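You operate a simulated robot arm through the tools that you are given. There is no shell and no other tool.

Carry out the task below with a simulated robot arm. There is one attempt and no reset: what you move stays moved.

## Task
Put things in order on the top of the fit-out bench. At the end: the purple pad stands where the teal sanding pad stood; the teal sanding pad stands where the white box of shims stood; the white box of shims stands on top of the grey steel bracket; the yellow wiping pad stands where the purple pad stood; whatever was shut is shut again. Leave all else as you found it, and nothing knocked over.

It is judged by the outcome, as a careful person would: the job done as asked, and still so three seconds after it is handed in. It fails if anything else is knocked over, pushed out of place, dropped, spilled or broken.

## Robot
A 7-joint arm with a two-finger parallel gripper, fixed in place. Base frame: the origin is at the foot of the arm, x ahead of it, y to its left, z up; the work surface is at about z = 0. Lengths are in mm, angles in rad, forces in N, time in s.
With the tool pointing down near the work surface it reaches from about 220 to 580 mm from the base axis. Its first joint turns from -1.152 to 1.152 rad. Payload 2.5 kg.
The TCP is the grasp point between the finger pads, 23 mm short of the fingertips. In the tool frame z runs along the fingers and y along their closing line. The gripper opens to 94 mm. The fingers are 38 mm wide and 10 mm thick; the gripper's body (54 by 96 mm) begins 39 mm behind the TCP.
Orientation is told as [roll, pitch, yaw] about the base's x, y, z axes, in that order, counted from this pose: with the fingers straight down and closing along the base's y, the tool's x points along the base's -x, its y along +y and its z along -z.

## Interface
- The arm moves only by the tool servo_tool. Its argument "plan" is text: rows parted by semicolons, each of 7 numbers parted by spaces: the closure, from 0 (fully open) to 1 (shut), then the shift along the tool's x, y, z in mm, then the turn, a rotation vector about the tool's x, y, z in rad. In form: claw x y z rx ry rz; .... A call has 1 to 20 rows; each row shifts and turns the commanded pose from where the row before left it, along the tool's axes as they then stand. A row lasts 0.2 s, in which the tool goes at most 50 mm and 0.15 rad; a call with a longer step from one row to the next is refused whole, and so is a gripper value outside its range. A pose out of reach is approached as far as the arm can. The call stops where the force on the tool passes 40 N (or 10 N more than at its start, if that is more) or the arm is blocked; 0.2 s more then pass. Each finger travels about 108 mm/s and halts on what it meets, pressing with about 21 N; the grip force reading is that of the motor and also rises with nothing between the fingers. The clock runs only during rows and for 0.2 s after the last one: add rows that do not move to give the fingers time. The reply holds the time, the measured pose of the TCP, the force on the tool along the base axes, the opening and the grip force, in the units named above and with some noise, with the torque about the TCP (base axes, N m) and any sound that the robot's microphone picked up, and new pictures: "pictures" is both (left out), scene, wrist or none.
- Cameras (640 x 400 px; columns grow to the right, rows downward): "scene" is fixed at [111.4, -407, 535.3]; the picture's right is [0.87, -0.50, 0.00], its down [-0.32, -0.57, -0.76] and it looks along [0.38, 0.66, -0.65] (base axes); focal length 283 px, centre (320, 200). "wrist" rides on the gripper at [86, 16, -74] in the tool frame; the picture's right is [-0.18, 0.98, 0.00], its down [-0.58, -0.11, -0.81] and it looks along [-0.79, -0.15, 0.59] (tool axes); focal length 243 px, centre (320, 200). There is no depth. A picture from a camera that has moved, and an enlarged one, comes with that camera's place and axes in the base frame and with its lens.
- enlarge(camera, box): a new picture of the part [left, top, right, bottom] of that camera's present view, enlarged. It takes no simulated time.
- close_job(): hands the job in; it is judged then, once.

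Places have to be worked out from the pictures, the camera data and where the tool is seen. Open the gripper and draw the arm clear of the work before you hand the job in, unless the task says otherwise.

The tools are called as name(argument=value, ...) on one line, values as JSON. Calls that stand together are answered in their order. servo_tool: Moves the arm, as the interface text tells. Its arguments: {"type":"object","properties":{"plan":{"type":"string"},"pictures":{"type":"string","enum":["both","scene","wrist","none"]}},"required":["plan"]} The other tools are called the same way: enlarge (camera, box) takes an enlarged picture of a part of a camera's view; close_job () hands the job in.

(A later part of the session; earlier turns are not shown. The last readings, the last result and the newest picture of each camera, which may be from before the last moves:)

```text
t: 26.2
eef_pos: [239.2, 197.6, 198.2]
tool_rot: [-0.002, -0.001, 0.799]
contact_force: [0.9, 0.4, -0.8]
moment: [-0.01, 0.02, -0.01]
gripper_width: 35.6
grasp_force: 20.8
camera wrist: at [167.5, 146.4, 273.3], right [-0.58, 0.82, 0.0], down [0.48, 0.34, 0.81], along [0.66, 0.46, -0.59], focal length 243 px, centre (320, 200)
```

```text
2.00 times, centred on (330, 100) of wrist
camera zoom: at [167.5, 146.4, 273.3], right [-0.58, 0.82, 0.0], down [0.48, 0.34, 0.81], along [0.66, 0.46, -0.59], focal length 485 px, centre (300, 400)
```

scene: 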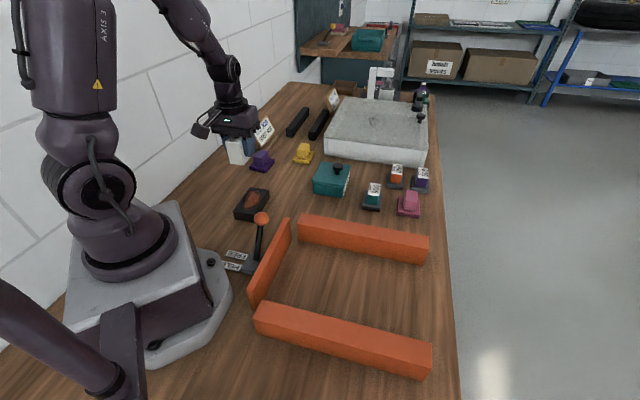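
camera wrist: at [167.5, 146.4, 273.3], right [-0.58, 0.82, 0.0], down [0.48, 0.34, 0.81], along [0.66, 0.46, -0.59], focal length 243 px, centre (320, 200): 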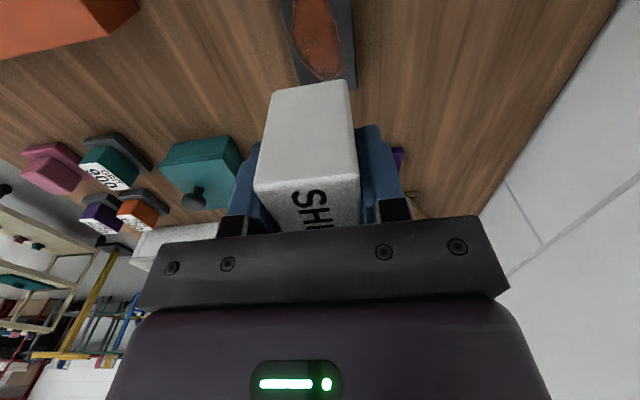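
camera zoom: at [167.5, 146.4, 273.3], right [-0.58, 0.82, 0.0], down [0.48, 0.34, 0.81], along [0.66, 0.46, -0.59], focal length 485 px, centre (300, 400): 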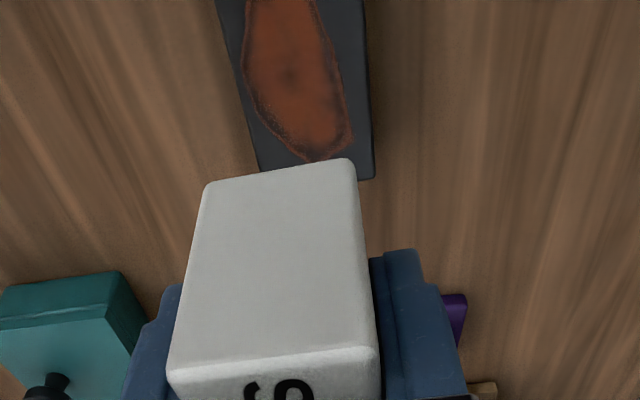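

From here the slab reads clearly as grey metal, and the shims hang centred over it within a millimetre. I lower to just above it, then will creep down.

servo_tool(plan="1 0 0 42 0 0 0; 1 0 0 42 0 0 0; 1 0 0 40 0 0 0; 1 0 0 0 0 0 0; 1 0 0 0 0 0 0", pictures="both")

enlarge(camera="scene", box=[210, 150, 300, 230])

enlarge(camera="wrist", box=[200, 0, 460, 200])

```text
t: 27.4
eef_pos: [241.8, 197.8, 73.0]
tool_rot: [0.001, 0.0, 0.798]
contact_force: [0.1, -0.6, -1.0]
moment: [-0.04, 0.0, 0.0]
gripper_width: 35.6
grasp_force: 21.0
camera wrist: at [168.8, 147.7, 147.7], right [-0.58, 0.82, 0.0], down [0.48, 0.34, 0.81], along [0.66, 0.46, -0.59], focal length 243 px, centre (320, 200)
```

scene: 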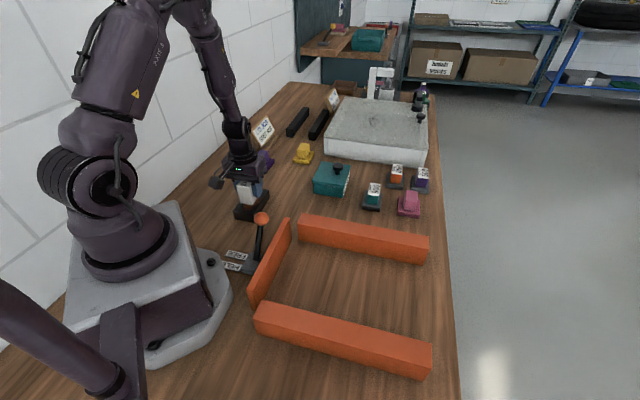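
wrist: 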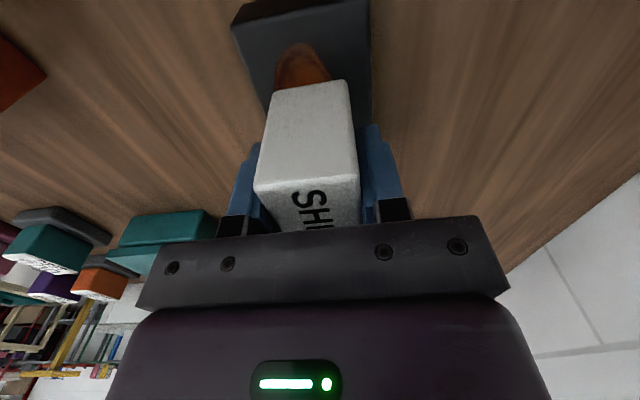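

```text
5.00 times, centred on (255, 190) of scene
camera zoom: at [111.4, -407.0, 535.3], right [0.87, -0.5, 0.0], down [-0.32, -0.57, -0.76], along [0.38, 0.66, -0.65], focal length 1415 px, centre (645, 250)
```

zoom: 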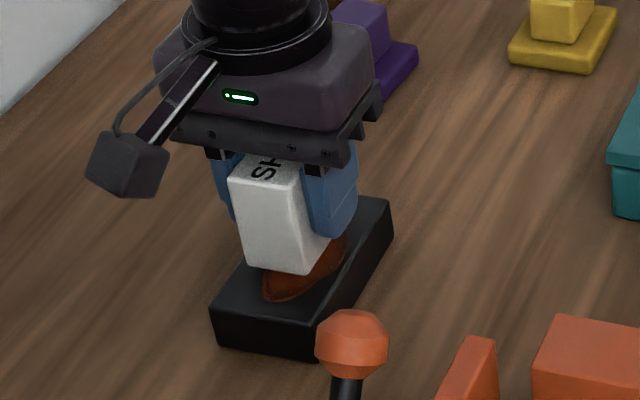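

```text
2.00 times, centred on (330, 100) of wrist
camera zoom: at [168.8, 147.7, 147.7], right [-0.58, 0.82, 0.0], down [0.48, 0.34, 0.81], along [0.66, 0.46, -0.59], focal length 485 px, centre (300, 400)
```

zoom: 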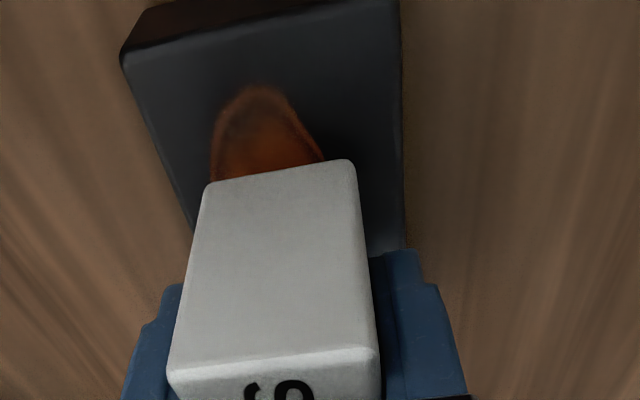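

Well placed above the slab with about 8 mm to go. I creep down in small steps, watching the force.

servo_tool(plan="1 0 0 2 0 0 0; 1 0 0 2 0 0 0; 1 0 0 0 0 0 0", pictures="none")

servo_tool(plan="1 0 0 1.5 0 0 0; 1 0 0 0 0 0 0", pictures="none")

servo_tool(plan="1 0 0 1 0 0 0; 1 0 0 0 0 0 0", pictures="scene")

enlarge(camera="scene", box=[210, 150, 300, 230])

```text
t: 28.2
eef_pos: [240.3, 196.7, 69.1]
tool_rot: [0.0, -0.001, 0.798]
contact_force: [-0.4, 0.3, -0.5]
moment: [-0.01, 0.01, -0.02]
gripper_width: 35.5
grasp_force: 21.3
```

```text
t: 28.8
eef_pos: [240.7, 198.0, 69.5]
tool_rot: [0.001, 0.0, 0.8]
contact_force: [-0.1, -0.6, -1.0]
moment: [-0.01, 0.02, 0.01]
gripper_width: 35.9
grasp_force: 20.8
```

```text
t: 29.4
eef_pos: [240.9, 198.6, 68.9]
tool_rot: [0.001, 0.002, 0.797]
contact_force: [0.1, 0.4, -1.4]
moment: [0.01, -0.01, 0.01]
gripper_width: 35.8
grasp_force: 21.0
```

scene: 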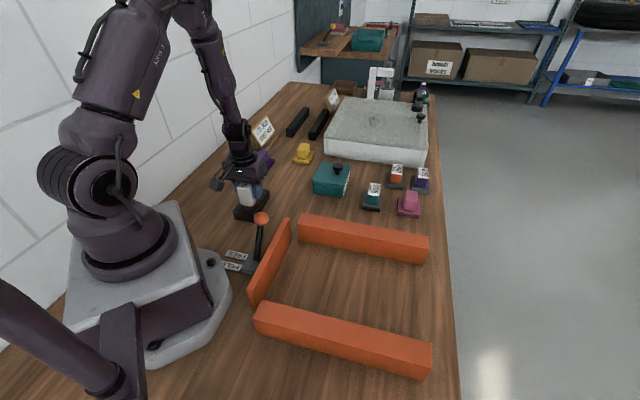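

```text
5.00 times, centred on (255, 190) of scene
camera zoom: at [111.4, -407.0, 535.3], right [0.87, -0.5, 0.0], down [-0.32, -0.57, -0.76], along [0.38, 0.66, -0.65], focal length 1415 px, centre (645, 250)
```

zoom: 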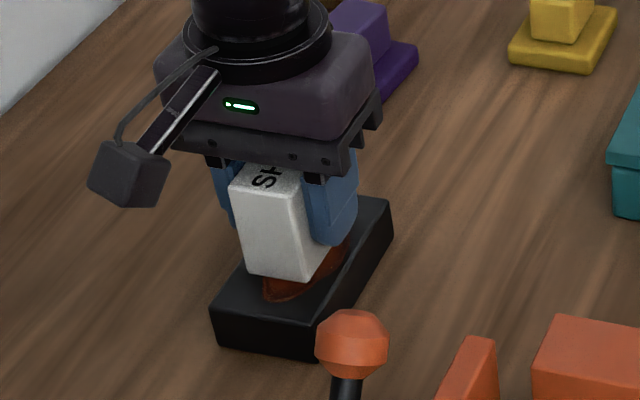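

No contact yet; the pose reading has about 1 mm noise. I keep creeping.

servo_tool(plan="1 0 0 1.5 0 0 0; 1 0 0 0 0 0 0", pictures="none")

servo_tool(plan="1 0 0 1 0 0 0; 1 0 0 0 0 0 0", pictures="none")

servo_tool(plan="1 0 0 1 0 0 0; 1 0 0 0 0 0 0", pictures="scene")

enlarge(camera="scene", box=[210, 150, 300, 230])

```text
t: 30.0
eef_pos: [240.8, 197.3, 66.7]
tool_rot: [0.001, 0.001, 0.799]
contact_force: [-0.1, -0.6, -0.3]
moment: [0.03, 0.01, -0.04]
gripper_width: 35.6
grasp_force: 20.8
```

```text
t: 30.6
eef_pos: [241.6, 196.6, 66.2]
tool_rot: [0.002, 0.0, 0.799]
contact_force: [-0.5, 0.3, -1.3]
moment: [0.02, 0.01, -0.01]
gripper_width: 35.8
grasp_force: 21.4
```

```text
t: 31.2
eef_pos: [241.5, 197.0, 66.6]
tool_rot: [-0.001, 0.0, 0.8]
contact_force: [0.5, -0.5, -0.2]
moment: [0.03, -0.05, 0.02]
gripper_width: 35.8
grasp_force: 21.1
```

scene: 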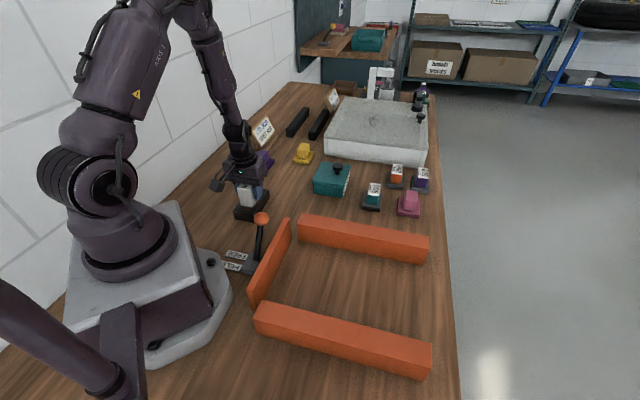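

```text
5.00 times, centred on (255, 190) of scene
camera zoom: at [111.4, -407.0, 535.3], right [0.87, -0.5, 0.0], down [-0.32, -0.57, -0.76], along [0.38, 0.66, -0.65], focal length 1415 px, centre (645, 250)
```

zoom: 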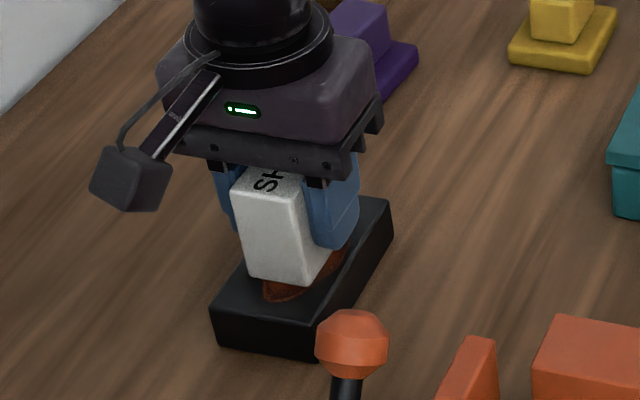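

Still free. I continue creeping in millimetre steps.

servo_tool(plan="1 0 0 1 0 0 0; 1 0 0 0 0 0 0; 1 0 0 0 0 0 0", pictures="none")

servo_tool(plan="1 0 0 1 0 0 0; 1 0 0 0 0 0 0; 1 0 0 0 0 0 0", pictures="none")

servo_tool(plan="1 0 0 1 0 0 0; 1 0 0 0 0 0 0; 1 0 0 0 0 0 0", pictures="none")

servo_tool(plan="1 0 0 1 0 0 0; 1 0 0 0 0 0 0; 1 0 0 0 0 0 0", pictures="none")

```text
t: 32.0
eef_pos: [240.7, 197.3, 65.0]
tool_rot: [0.0, 0.0, 0.8]
contact_force: [-1.8, -1.9, 17.4]
moment: [-0.08, 0.1, -0.01]
gripper_width: 35.5
grasp_force: 21.0
```

```text
t: 32.8
eef_pos: [239.9, 198.3, 63.8]
tool_rot: [0.001, -0.002, 0.8]
contact_force: [0.2, -0.1, 17.8]
moment: [0.04, -0.01, 0.04]
gripper_width: 35.9
grasp_force: 20.7
```

```text
t: 33.6
eef_pos: [241.2, 196.9, 62.5]
tool_rot: [0.001, -0.001, 0.797]
contact_force: [1.3, -0.8, 17.7]
moment: [0.01, -0.02, 0.02]
gripper_width: 35.7
grasp_force: 21.1
```

```text
t: 34.4
eef_pos: [240.5, 197.4, 61.4]
tool_rot: [0.001, 0.0, 0.798]
contact_force: [-0.4, 0.5, 16.8]
moment: [0.03, 0.0, 0.03]
gripper_width: 36.1
grasp_force: 20.9
```

Contact at z≈65 (17 N) — the shims rest on the bracket, and the fingers just slid a little. I open the fingers and rise straight up.

servo_tool(plan="0.4 0 0 0 0 0 0; 0.2 0 0 0 0 0 0; 0 0 0 0 0 0 0; 0 0 0 0 0 0 0; 0 0 0 -20 0 0 0; 0 0 0 -40 0 0 0; 0 0 0 -40 0 0 0; 0 0 0 -40 0 0 0; 0 0 0 -40 0 0 0; 0 0 0 0 0 0 0", pictures="both")

enlarge(camera="scene", box=[210, 150, 300, 230])

enlarge(camera="wrist", box=[200, 0, 460, 200])

```text
t: 36.6
eef_pos: [241.3, 199.0, 241.1]
tool_rot: [0.001, 0.0, 0.799]
contact_force: [-0.4, 0.2, -0.4]
moment: [0.01, -0.01, 0.0]
gripper_width: 94.2
grasp_force: 0.2
camera wrist: at [168.9, 148.6, 315.4], right [-0.58, 0.82, 0.0], down [0.48, 0.34, 0.81], along [0.66, 0.47, -0.59], focal length 243 px, centre (320, 200)
```

scene: 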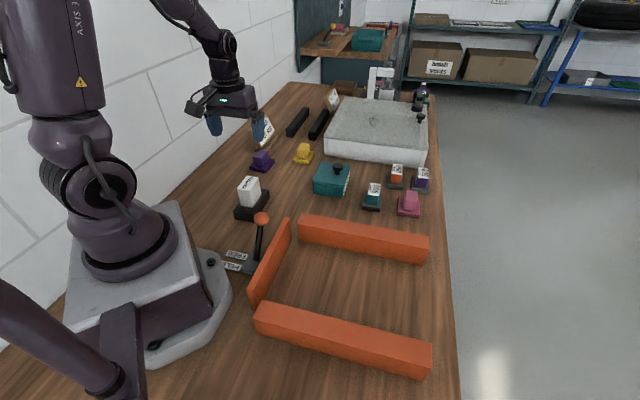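
wrist: 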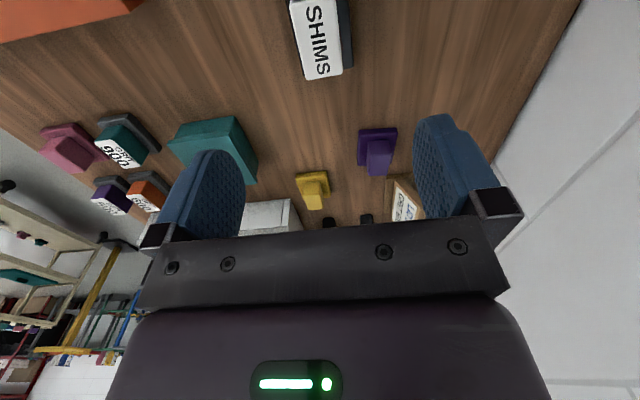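

```text
5.00 times, centred on (255, 190) of scene
camera zoom: at [111.4, -407.0, 535.3], right [0.87, -0.5, 0.0], down [-0.32, -0.57, -0.76], along [0.38, 0.66, -0.65], focal length 1415 px, centre (645, 250)
```

zoom: 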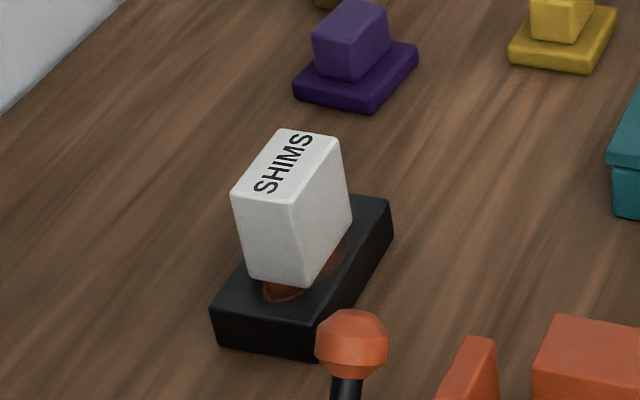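

```text
2.00 times, centred on (330, 100) of wrist
camera zoom: at [168.9, 148.6, 315.4], right [-0.58, 0.82, 0.0], down [0.48, 0.34, 0.81], along [0.66, 0.47, -0.59], focal length 485 px, centre (300, 400)
```

zoom: 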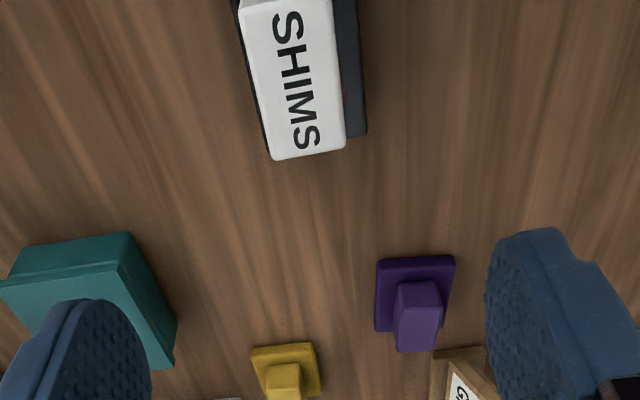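

The shims stand squarely on the bracket. Next I carry the open gripper (partly closed) over to hover above the teal GRIT 900 pad near (545,49).

servo_tool(plan="0.2 -13 -40.3 0 0 0 0; 0.35 -13 -40.3 0 0 0 0; 0.35 -13 -40.3 0 0 0 0; 0.35 -13 -40.3 0 0 0 0; 0.35 -13 -40.3 0 0 0 0; 0.35 -13 -40.3 0 0 0 0; 0.35 -13 -40.3 0 0 0 0; 0.35 -13 -40.3 0 0 0 0; 0.35 0 0 35 0 0 0; 0.35 0 0 35 0 0 0; 0.35 0 0 0 0 0 0; 0.35 0 0 0 0 0 0", pictures="both")

enlarge(camera="wrist", box=[220, 0, 420, 180])

```text
t: 39.2
eef_pos: [544.6, 49.5, 172.5]
tool_rot: [-0.001, 0.001, 0.8]
contact_force: [1.2, 0.7, 0.2]
moment: [0.06, -0.01, 0.02]
gripper_width: 60.9
grasp_force: 0.0
camera wrist: at [472.3, -1.3, 246.8], right [-0.58, 0.82, 0.0], down [0.48, 0.34, 0.81], along [0.66, 0.46, -0.59], focal length 243 px, centre (320, 200)
```

scene: 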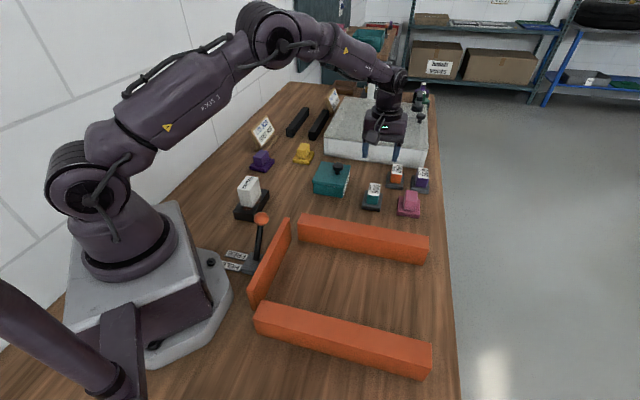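
wrist: 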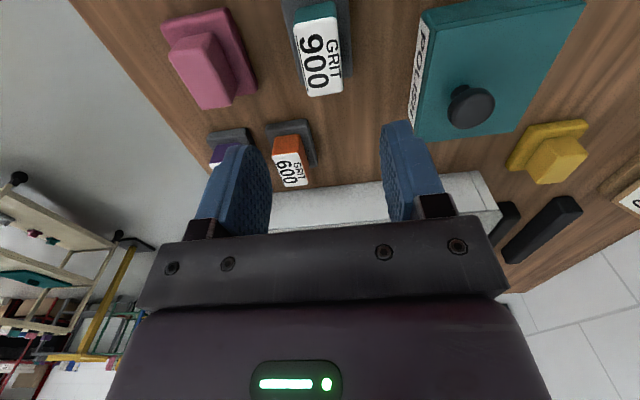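

```text
2.22 times, centred on (320, 90) of wrist
camera zoom: at [472.3, -1.3, 246.8], right [-0.58, 0.82, 0.0], down [0.48, 0.34, 0.81], along [0.66, 0.46, -0.59], focal length 539 px, centre (320, 444)
```

zoom: 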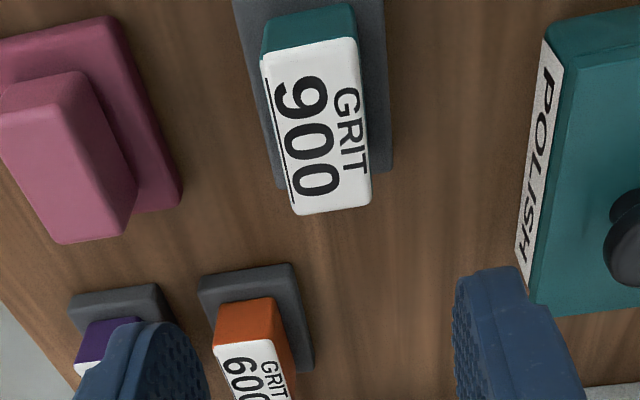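

The teal handle's top is about 30×55 mm at z≈44, centred near (546.5,50), right under the tool. I descend to z≈38 (fingertips just above its base) and close.

servo_tool(plan="0.35 -2 -1 30 0 0 0; 0.35 0 0 35 0 0 0; 0.35 0 0 35 0 0 0; 0.35 0 0 33 0 0 0; 0.35 0 0 0 0 0 0; 0.35 0 0 0 0 0 0", pictures="both")

enlarge(camera="wrist", box=[200, 60, 440, 230])

enlarge(camera="scene", box=[340, 140, 440, 220])

```text
t: 40.6
eef_pos: [547.1, 48.1, 38.1]
tool_rot: [0.001, 0.001, 0.799]
contact_force: [-1.0, -0.1, -0.5]
moment: [0.0, -0.01, 0.04]
gripper_width: 61.1
grasp_force: 0.1
camera wrist: at [474.5, -1.2, 112.6], right [-0.58, 0.82, 0.0], down [0.48, 0.34, 0.81], along [0.66, 0.46, -0.59], focal length 243 px, centre (320, 200)
```

scene: 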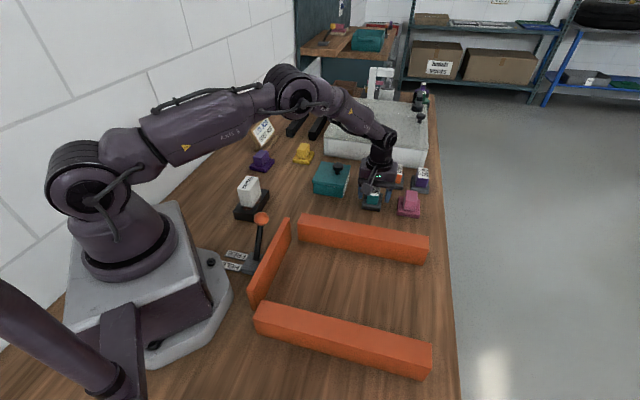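
wrist: 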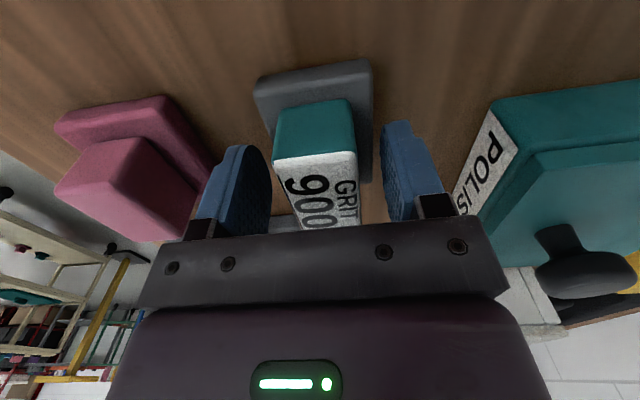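

```text
2.35 times, centred on (320, 145) of wrist
camera zoom: at [474.5, -1.2, 112.6], right [-0.58, 0.82, 0.0], down [0.48, 0.34, 0.81], along [0.66, 0.46, -0.59], focal length 571 px, centre (320, 329)
```

zoom: 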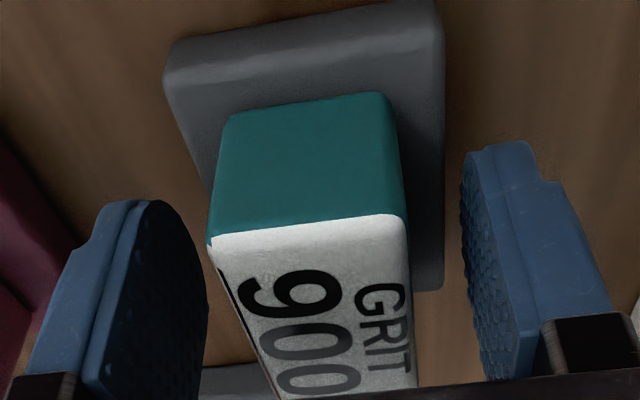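

```text
5.00 times, centred on (390, 180) of scene
camera zoom: at [111.4, -407.0, 535.3], right [0.87, -0.5, 0.0], down [-0.32, -0.57, -0.76], along [0.38, 0.66, -0.65], focal length 1415 px, centre (-30, 300)
```

zoom: 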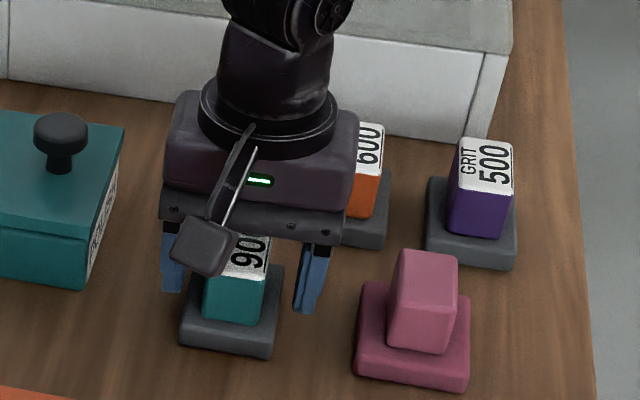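

Fingers straddle the handle properly. I close the grip and check.

servo_tool(plan="1 0 0 0 0 0 0; 1 0 0 0 0 0 0; 1 0 0 0 0 0 0; 1 0 0 0 0 0 0", pictures="wrist")

enlarge(camera="wrist", box=[200, 60, 440, 230])

```text
t: 41.6
eef_pos: [547.5, 48.6, 39.2]
tool_rot: [-0.001, 0.001, 0.8]
contact_force: [-0.3, -0.5, 0.4]
moment: [-0.01, 0.0, -0.01]
gripper_width: 51.0
grasp_force: 21.4
camera wrist: at [474.4, -1.2, 112.7], right [-0.58, 0.82, 0.0], down [0.48, 0.34, 0.81], along [0.66, 0.46, -0.59], focal length 243 px, centre (320, 200)
```

wrist: 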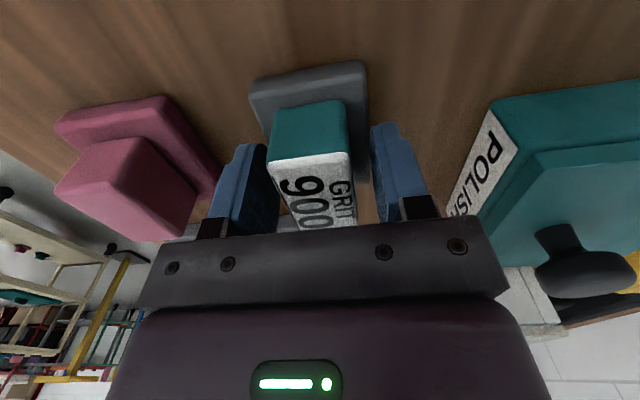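

```text
2.35 times, centred on (320, 145) of wrist
camera zoom: at [474.4, -1.2, 112.7], right [-0.58, 0.82, 0.0], down [0.48, 0.34, 0.81], along [0.66, 0.46, -0.59], focal length 571 px, centre (320, 329)
```

zoom: 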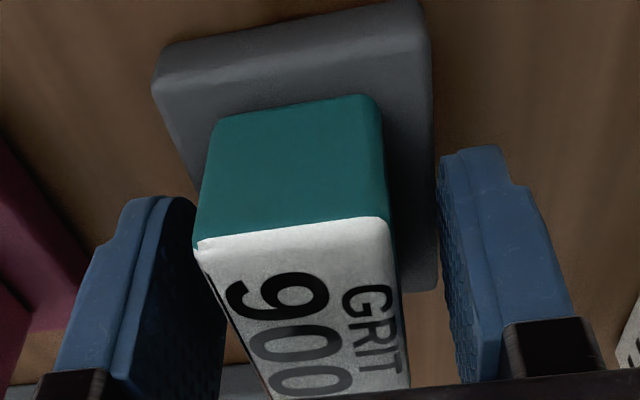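

The grip stopped at 51 mm: the fingertips met the base, which is thicker than I judged. I reopen, rise 8 mm and close again on the handle itself.

servo_tool(plan="0.35 0 0 0 0 0 0; 0.35 0 0 0 0 0 0; 0.35 0 0 -8 0 0 0; 0.35 0 -2 0 0 0 0; 0.35 0 0 0 0 0 0; 1 0 0 0 0 0 0; 1 0 0 0 0 0 0; 1 0 0 0 0 0 0; 1 0 0 0 0 0 0", pictures="wrist")

enlarge(camera="wrist", box=[200, 60, 440, 230])

```text
t: 43.6
eef_pos: [549.6, 47.3, 46.4]
tool_rot: [0.001, 0.001, 0.8]
contact_force: [-0.3, -0.6, 1.2]
moment: [-0.07, 0.03, 0.01]
gripper_width: 31.4
grasp_force: 21.0
camera wrist: at [476.3, -3.2, 120.8], right [-0.58, 0.82, 0.0], down [0.48, 0.34, 0.81], along [0.66, 0.46, -0.59], focal length 243 px, centre (320, 200)
```

wrist: 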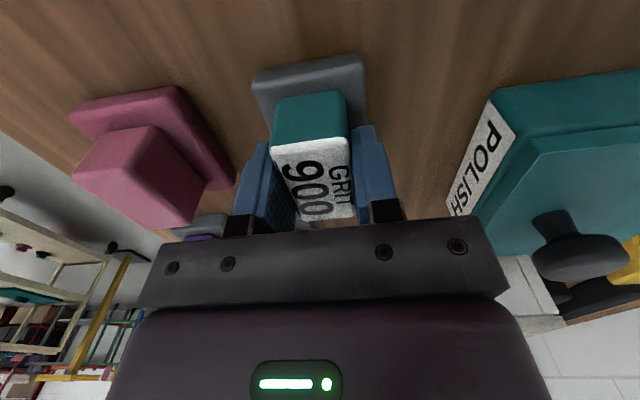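

```text
2.35 times, centred on (320, 145) of wrist
camera zoom: at [476.3, -3.2, 120.8], right [-0.58, 0.82, 0.0], down [0.48, 0.34, 0.81], along [0.66, 0.46, -0.59], focal length 571 px, centre (320, 329)
```

zoom: 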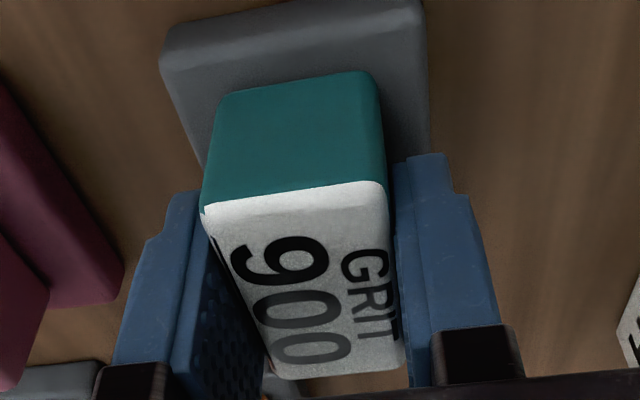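

The handle is held at 31.4 mm; the pad's centre sits about 4 mm ahead of the TCP. I lift it and carry it over the orange bar to the shims' old spot at (368.5,-181.5), stopping above it.

servo_tool(plan="1 0 0 -10 0 0 0; 1 0 0 -45 0 0 0; 1 0 0 -45 0 0 0; 1 0 0 -45 0 0 0; 1 42 -4.3 0 0 0 0; 1 42 -4.3 0 0 0 0; 1 42 -4.3 0 0 0 0; 1 42 -4.3 0 0 0 0; 1 42 -4.3 0 0 0 0; 1 42 -4.3 0 0 0 0; 1 42 -4.3 0 0 0 0; 1 0 0 0 0 0 0; 1 0 0 45 0 0 0; 1 0 0 45 0 0 0; 1 0 0 0 0 0 0; 1 0 0 0 0 0 0", pictures="both")

enlarge(camera="scene", box=[320, 230, 440, 330])

enlarge(camera="wrist", box=[200, 0, 440, 230])

```text
t: 47.0
eef_pos: [365.9, -186.4, 100.7]
tool_rot: [0.0, 0.0, 0.801]
contact_force: [-1.1, 0.3, -1.3]
moment: [0.01, 0.0, 0.0]
gripper_width: 31.5
grasp_force: 21.3
camera wrist: at [293.4, -236.8, 174.9], right [-0.58, 0.82, 0.0], down [0.48, 0.34, 0.81], along [0.66, 0.46, -0.59], focal length 243 px, centre (320, 200)
```

scene: 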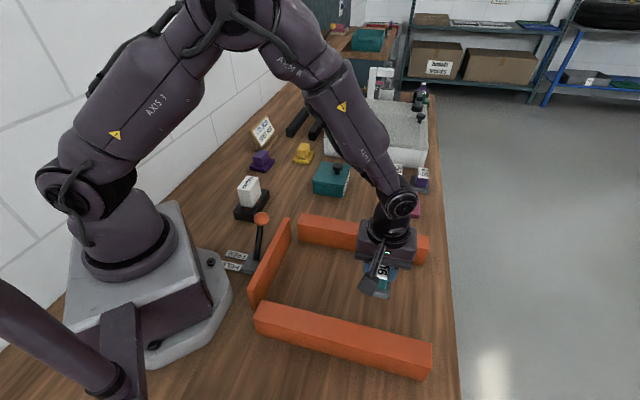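
wrist: 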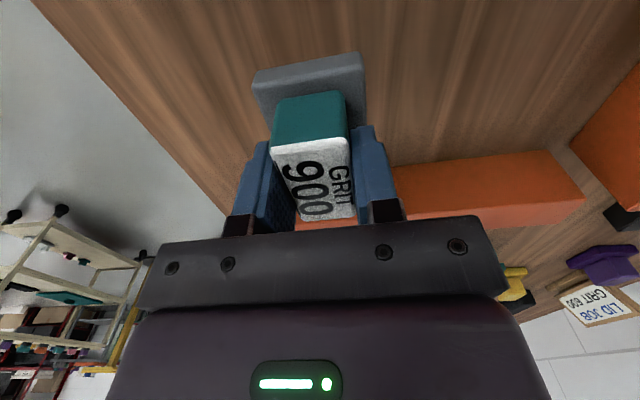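

```text
4.00 times, centred on (380, 280) of scene
camera zoom: at [111.4, -407.0, 535.3], right [0.87, -0.5, 0.0], down [-0.32, -0.57, -0.76], along [0.38, 0.66, -0.65], focal length 1132 px, centre (80, -120)
```

zoom: 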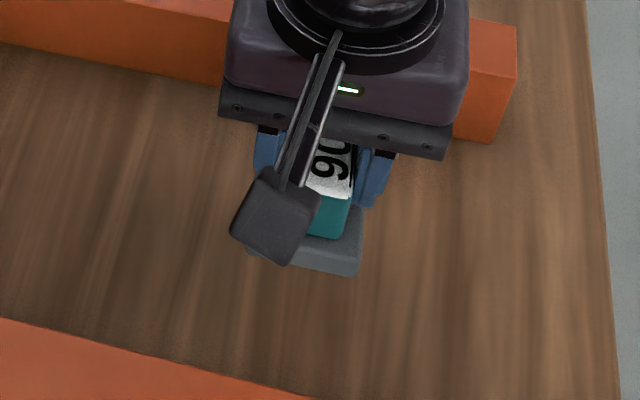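

```text
1.74 times, centred on (320, 115) of wrist
camera zoom: at [293.4, -236.8, 174.9], right [-0.58, 0.82, 0.0], down [0.48, 0.34, 0.81], along [0.66, 0.46, -0.59], focal length 422 px, centre (320, 348)
```

zoom: 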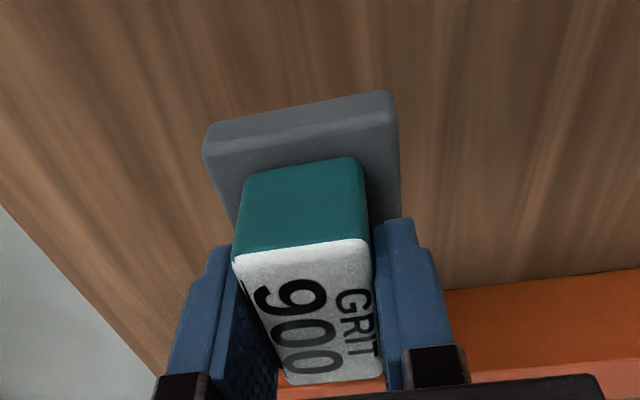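

Aligned over the spot with no obstruction. I lower to just above the bench, then creep to contact.

servo_tool(plan="1 -1 1 25 0 0 0; 1 0 0 25 0 0 0; 1 0 0 0 0 0 0; 1 0 0 0 0 0 0", pictures="none")

servo_tool(plan="1 0 0 1.5 0 0 0; 1 0 0 0 0 0 0", pictures="none")

servo_tool(plan="1 0 0 1.5 0 0 0; 1 0 0 0 0 0 0", pictures="none")

servo_tool(plan="1 0 0 1 0 0 0; 1 0 0 0 0 0 0", pictures="none")

```text
t: 48.0
eef_pos: [365.7, -184.5, 51.2]
tool_rot: [0.001, 0.0, 0.798]
contact_force: [0.5, -0.2, -0.4]
moment: [0.0, -0.02, -0.02]
gripper_width: 31.6
grasp_force: 21.3
```

```text
t: 48.6
eef_pos: [366.0, -184.5, 49.2]
tool_rot: [0.0, 0.001, 0.799]
contact_force: [0.0, -0.4, 0.5]
moment: [-0.02, -0.04, 0.03]
gripper_width: 31.4
grasp_force: 20.7
```

```text
t: 49.2
eef_pos: [365.8, -184.5, 46.9]
tool_rot: [0.001, -0.002, 0.8]
contact_force: [-0.1, 1.2, -0.4]
moment: [0.02, -0.02, -0.01]
gripper_width: 31.4
grasp_force: 21.0
```

```text
t: 49.8
eef_pos: [364.7, -183.1, 46.6]
tool_rot: [0.0, -0.001, 0.799]
contact_force: [1.0, -0.4, -1.2]
moment: [-0.02, 0.01, 0.02]
gripper_width: 31.5
grasp_force: 20.8
```

servo_tool(plan="1 0 0 1 0 0 0; 1 0 0 0 0 0 0", pictures="none")

servo_tool(plan="1 0 0 1 0 0 0; 1 0 0 0 0 0 0", pictures="none")

```text
t: 50.4
eef_pos: [364.7, -183.8, 46.0]
tool_rot: [0.001, -0.001, 0.8]
contact_force: [-2.6, 2.1, 8.1]
moment: [0.01, 0.1, -0.02]
gripper_width: 31.8
grasp_force: 20.9
```

```text
t: 51.0
eef_pos: [365.3, -182.8, 45.5]
tool_rot: [-0.001, -0.001, 0.8]
contact_force: [-3.5, 0.5, 14.9]
moment: [-0.01, 0.1, 0.0]
gripper_width: 31.7
grasp_force: 21.0
```

Contact force of 15 N: the teal pad is down. I open and rise, then check its spot.

servo_tool(plan="0.5 0 0 0 0 0 0; 0.35 0 0 0 0 0 0; 0.35 0 0 0 0 0 0; 0.35 0 0 -15 0 0 0; 0.35 0 0 -45 0 0 0; 0.35 0 0 -45 0 0 0; 0.35 0 0 -45 0 0 0; 0.35 0 0 -45 0 0 0; 0.35 0 0 0 0 0 0", pictures="both")

enlarge(camera="scene", box=[320, 230, 440, 330])

enlarge(camera="wrist", box=[200, 0, 440, 180])

```text
t: 53.0
eef_pos: [363.8, -181.3, 239.4]
tool_rot: [-0.001, 0.0, 0.799]
contact_force: [0.0, 0.2, -0.7]
moment: [0.01, 0.01, -0.01]
gripper_width: 60.8
grasp_force: 0.2
camera wrist: at [291.4, -232.3, 314.2], right [-0.58, 0.82, 0.0], down [0.48, 0.34, 0.81], along [0.66, 0.46, -0.59], focal length 243 px, centre (320, 200)
```

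scene: 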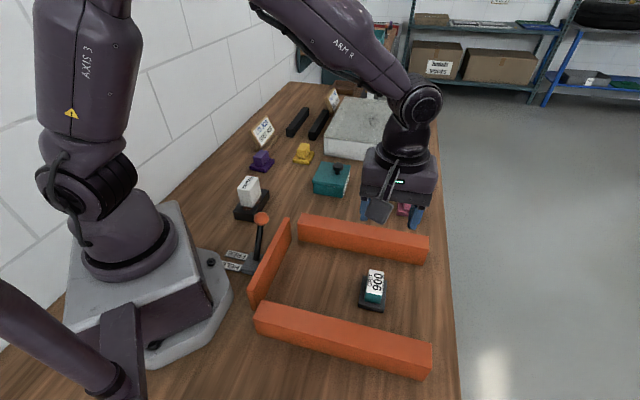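
wrist: 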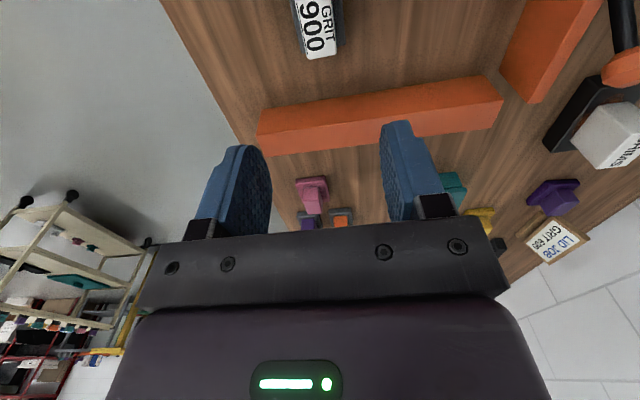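

```text
4.00 times, centred on (380, 280) of scene
camera zoom: at [111.4, -407.0, 535.3], right [0.87, -0.5, 0.0], down [-0.32, -0.57, -0.76], along [0.38, 0.66, -0.65], focal length 1132 px, centre (80, -120)
```

zoom: 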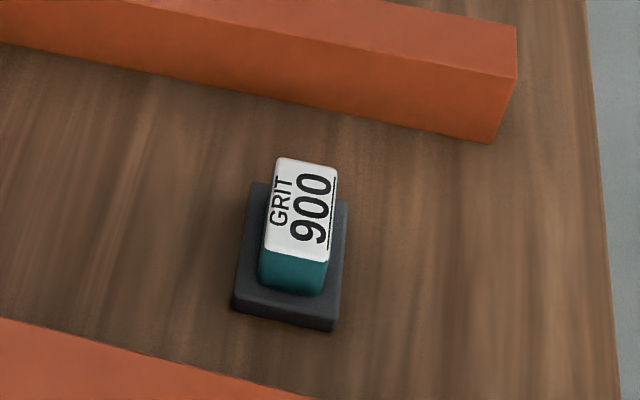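

```text
2.22 times, centred on (320, 90) of wrist
camera zoom: at [291.4, -232.3, 314.2], right [-0.58, 0.82, 0.0], down [0.48, 0.34, 0.81], along [0.66, 0.46, -0.59], focal length 539 px, centre (320, 444)
```

zoom: 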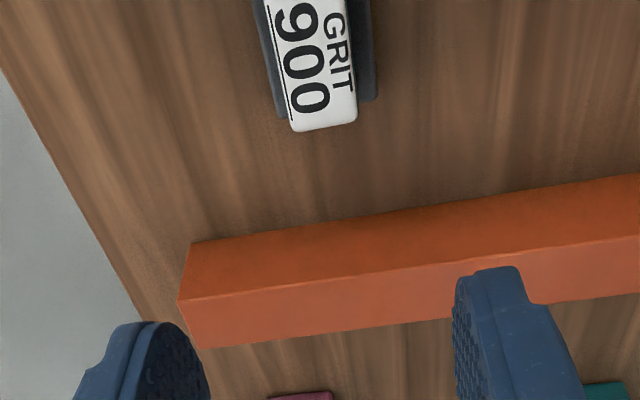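

The teal pad stands at about (364,-185), within ~4 mm of where the shims stood, upright. Now I go over to hover above the purple pad near (338,380).

servo_tool(plan="0.35 -32 34.1 0 0 0 0; 0.35 -32 34.1 0 0 0 0; 0.35 -32 34.1 0 0 0 0; 0.35 -32 34.1 0 0 0 0; 0.35 -32 34.1 0 0 0 0; 0.35 -32 34.1 0 0 0 0; 0.35 -32 34.1 0 0 0 0; 0.35 -32 34.1 0 0 0 0; 0.35 -32 34.1 0 0 0 0; 0.35 -32 34.1 0 0 0 0; 0.35 -32 34.1 0 0 0 0; 0.35 -32 34.1 0 0 0 0; 0.35 0 0 35 0 0 0; 0.35 0 0 30 0 0 0; 0.35 0 0 0 0 0 0; 0.35 0 0 0 0 0 0", pictures="both")

enlarge(camera="wrist", box=[220, 0, 420, 180])

```text
t: 56.4
eef_pos: [338.3, 376.4, 174.7]
tool_rot: [-0.001, 0.0, 0.799]
contact_force: [0.5, -0.5, 0.9]
moment: [0.01, 0.05, -0.02]
gripper_width: 61.2
grasp_force: 0.1
camera wrist: at [266.1, 325.9, 249.6], right [-0.58, 0.82, 0.0], down [0.48, 0.34, 0.81], along [0.66, 0.46, -0.59], focal length 243 px, centre (320, 200)
```

scene: 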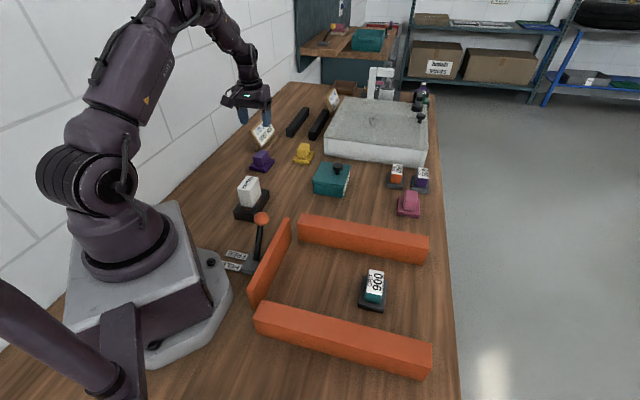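
wrist: 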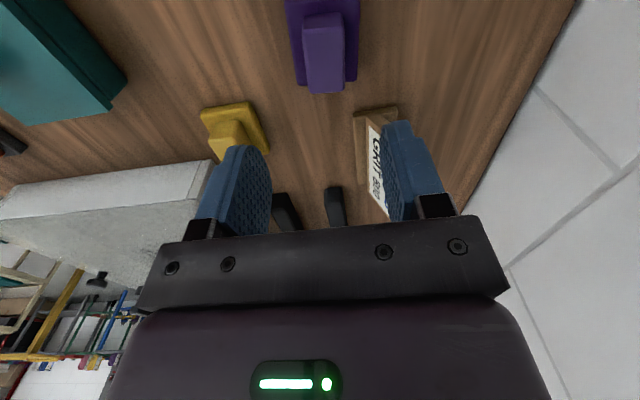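

```text
2.22 times, centred on (320, 90) of wrist
camera zoom: at [266.1, 325.9, 249.6], right [-0.58, 0.82, 0.0], down [0.48, 0.34, 0.81], along [0.66, 0.46, -0.59], focal length 539 px, centre (320, 444)
```

zoom: 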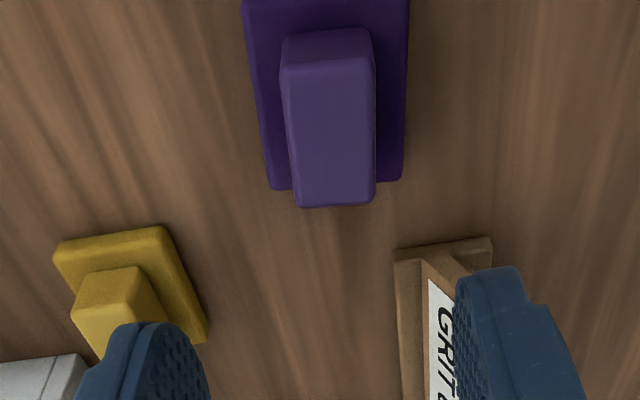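

Purple's handle is about 30×48 mm, centred near (339.5,382), long axis at 0.69 rad. I turn to match, centre over it and descend with fingers above its base, then look before gripping.

servo_tool(plan="0.35 0 0 0 0 0 0.11; 0.35 -4.1 3.5 25 0 0 0; 0.35 0 0 35 0 0 0; 0.35 0 0 35 0 0 0; 0.35 0 0 33 0 0 0; 0.35 0 0 0 0 0 0; 0.35 0 0 0 0 0 0", pictures="both")

enlarge(camera="wrist", box=[200, 60, 440, 230])

enlarge(camera="scene", box=[220, 110, 320, 190])

```text
t: 58.0
eef_pos: [337.9, 383.3, 45.9]
tool_rot: [-0.001, 0.0, 0.688]
contact_force: [0.4, 1.0, 0.0]
moment: [0.0, -0.02, -0.02]
gripper_width: 61.2
grasp_force: 0.0
camera wrist: at [260.4, 340.7, 120.5], right [-0.48, 0.88, 0.0], down [0.52, 0.29, 0.81], along [0.71, 0.39, -0.59], focal length 243 px, centre (320, 200)
```

scene: 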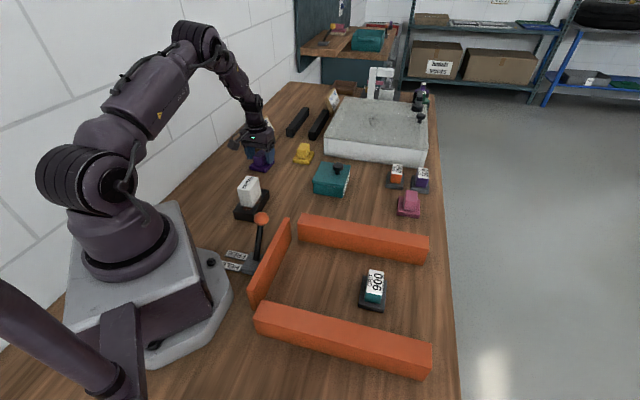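
wrist: 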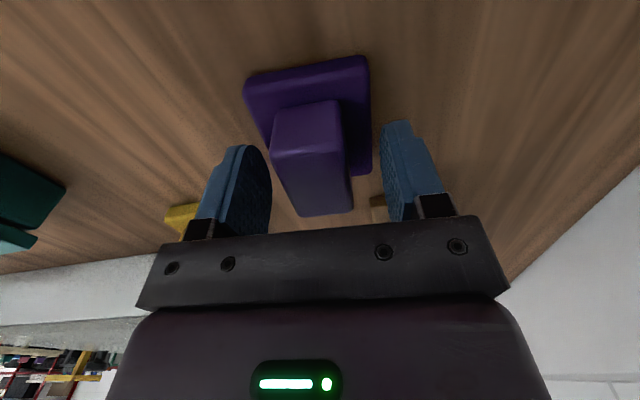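

```text
2.35 times, centred on (320, 145) of wrist
camera zoom: at [260.4, 340.7, 120.5], right [-0.48, 0.88, 0.0], down [0.52, 0.29, 0.81], along [0.71, 0.39, -0.59], focal length 571 px, centre (320, 329)
```

zoom: 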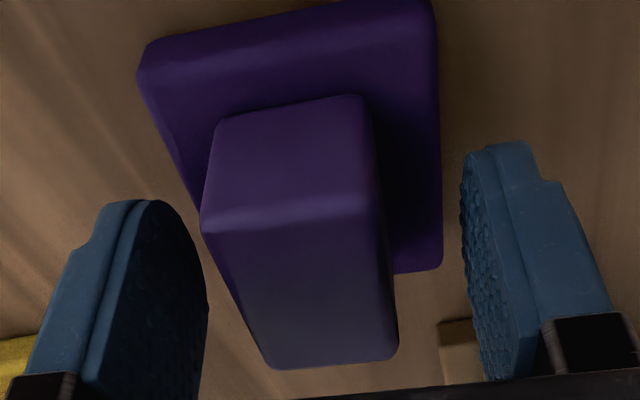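

```text
5.00 times, centred on (270, 150) of scene
camera zoom: at [111.4, -407.0, 535.3], right [0.87, -0.5, 0.0], down [-0.32, -0.57, -0.76], along [0.38, 0.66, -0.65], focal length 1415 px, centre (570, 450)
```

zoom: 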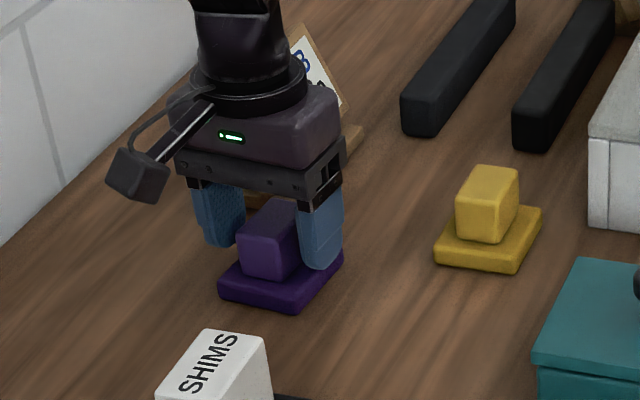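

Fingers straddle the purple handle evenly and clear of the base. I close.

servo_tool(plan="1 0 0 0 0 0 0; 1 0 0 0 0 0 0; 1 0 0 0 0 0 0; 1 0 0 0 0 0 0", pictures="wrist")

enlarge(camera="wrist", box=[200, 60, 440, 230])

```text
t: 59.0
eef_pos: [338.1, 382.9, 45.6]
tool_rot: [-0.001, -0.001, 0.689]
contact_force: [0.8, -0.2, -0.2]
moment: [-0.01, 0.02, 0.01]
gripper_width: 31.5
grasp_force: 20.7
camera wrist: at [260.3, 340.7, 120.7], right [-0.48, 0.88, 0.0], down [0.52, 0.29, 0.81], along [0.71, 0.39, -0.59], focal length 243 px, centre (320, 200)
```

wrist: 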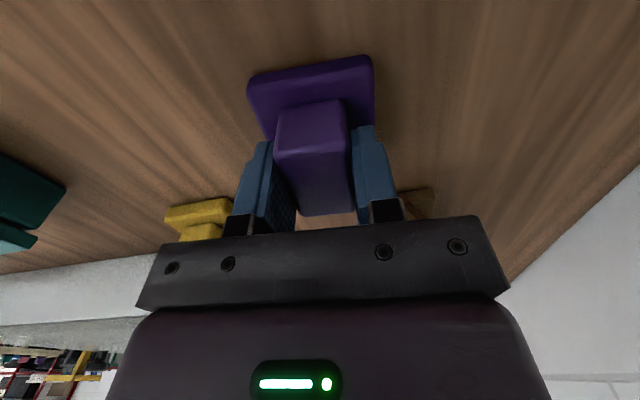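

```text
2.35 times, centred on (320, 145) of wrist
camera zoom: at [260.3, 340.7, 120.7], right [-0.48, 0.88, 0.0], down [0.52, 0.29, 0.81], along [0.71, 0.39, -0.59], focal length 571 px, centre (320, 329)
```

zoom: 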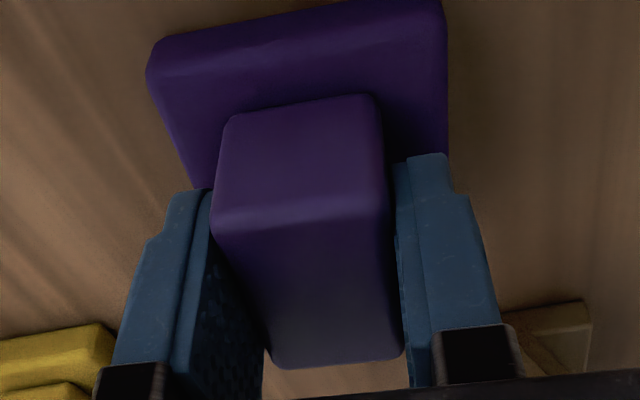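

Purple is held (31.5 mm) with TCP at (338,383); I note this as purple's original centre. I lift it, turn it to match the teal pad's old orientation, and carry it to hover above (546.3,49.5).

servo_tool(plan="1 0 0 -10 0 0 0; 1 0 0 -45 0 0 0; 1 0 0 -45 0 0 0; 1 0 0 -45 0 0 0; 1 0 0 0 0 0 -0.111; 1 10.46 -42.4 0 0 0 0; 1 10.46 -42.4 0 0 0 0; 1 10.46 -42.4 0 0 0 0; 1 10.46 -42.4 0 0 0 0; 1 10.46 -42.4 0 0 0 0; 1 10.46 -42.4 0 0 0 0; 1 10.46 -42.4 0 0 0 0; 1 10.46 -42.4 0 0 0 0; 1 10.46 -42.4 0 0 0 0; 1 0 0 0 0 0 0; 1 0 0 45 0 0 0; 1 0 0 45 0 0 0; 1 0 0 0 0 0 0; 1 0 0 0 0 0 0", pictures="both")

enlarge(camera="scene", box=[340, 140, 440, 220])

enlarge(camera="wrist", box=[80, 0, 560, 240])

```text
t: 63.0
eef_pos: [547.9, 48.6, 102.3]
tool_rot: [0.0, 0.0, 0.801]
contact_force: [0.0, 0.7, -1.4]
moment: [-0.02, 0.0, 0.03]
gripper_width: 31.6
grasp_force: 20.9
camera wrist: at [475.3, -2.2, 176.7], right [-0.58, 0.82, 0.0], down [0.48, 0.34, 0.81], along [0.66, 0.47, -0.59], focal length 243 px, centre (320, 200)
```

scene: 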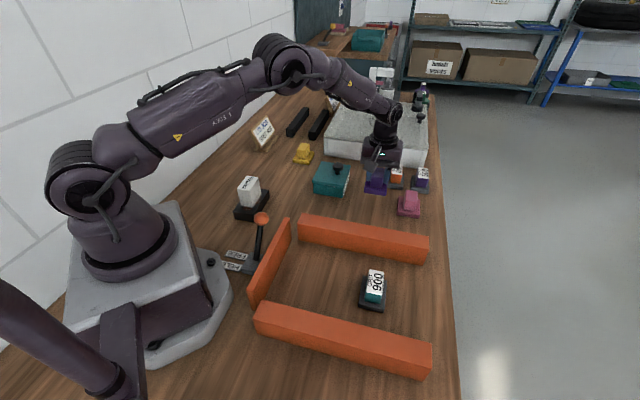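
wrist: 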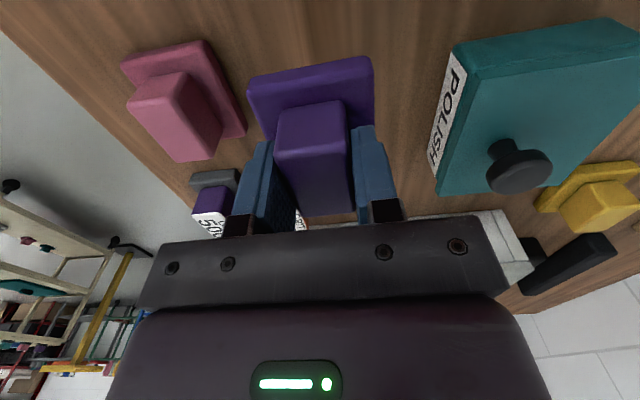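

```text
5.00 times, centred on (390, 180) of scene
camera zoom: at [111.4, -407.0, 535.3], right [0.87, -0.5, 0.0], down [-0.32, -0.57, -0.76], along [0.38, 0.66, -0.65], focal length 1415 px, centre (-30, 300)
```

zoom: 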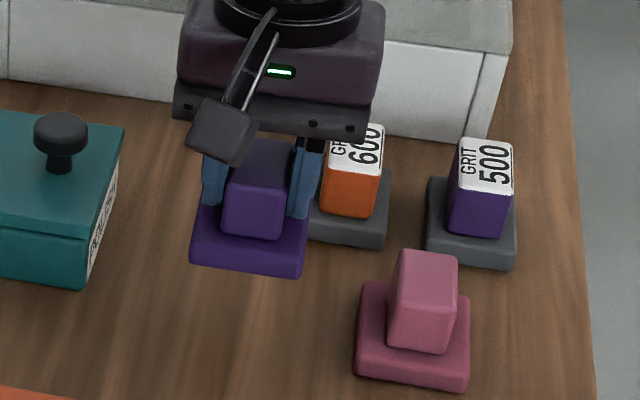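

```text
1.33 times, centred on (320, 120) of wrist
camera zoom: at [475.3, -2.2, 176.7], right [-0.58, 0.82, 0.0], down [0.48, 0.34, 0.81], along [0.66, 0.47, -0.59], focal length 324 px, centre (320, 307)
```

zoom: 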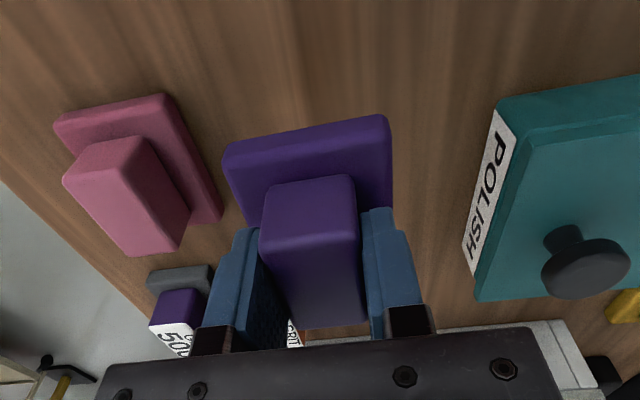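

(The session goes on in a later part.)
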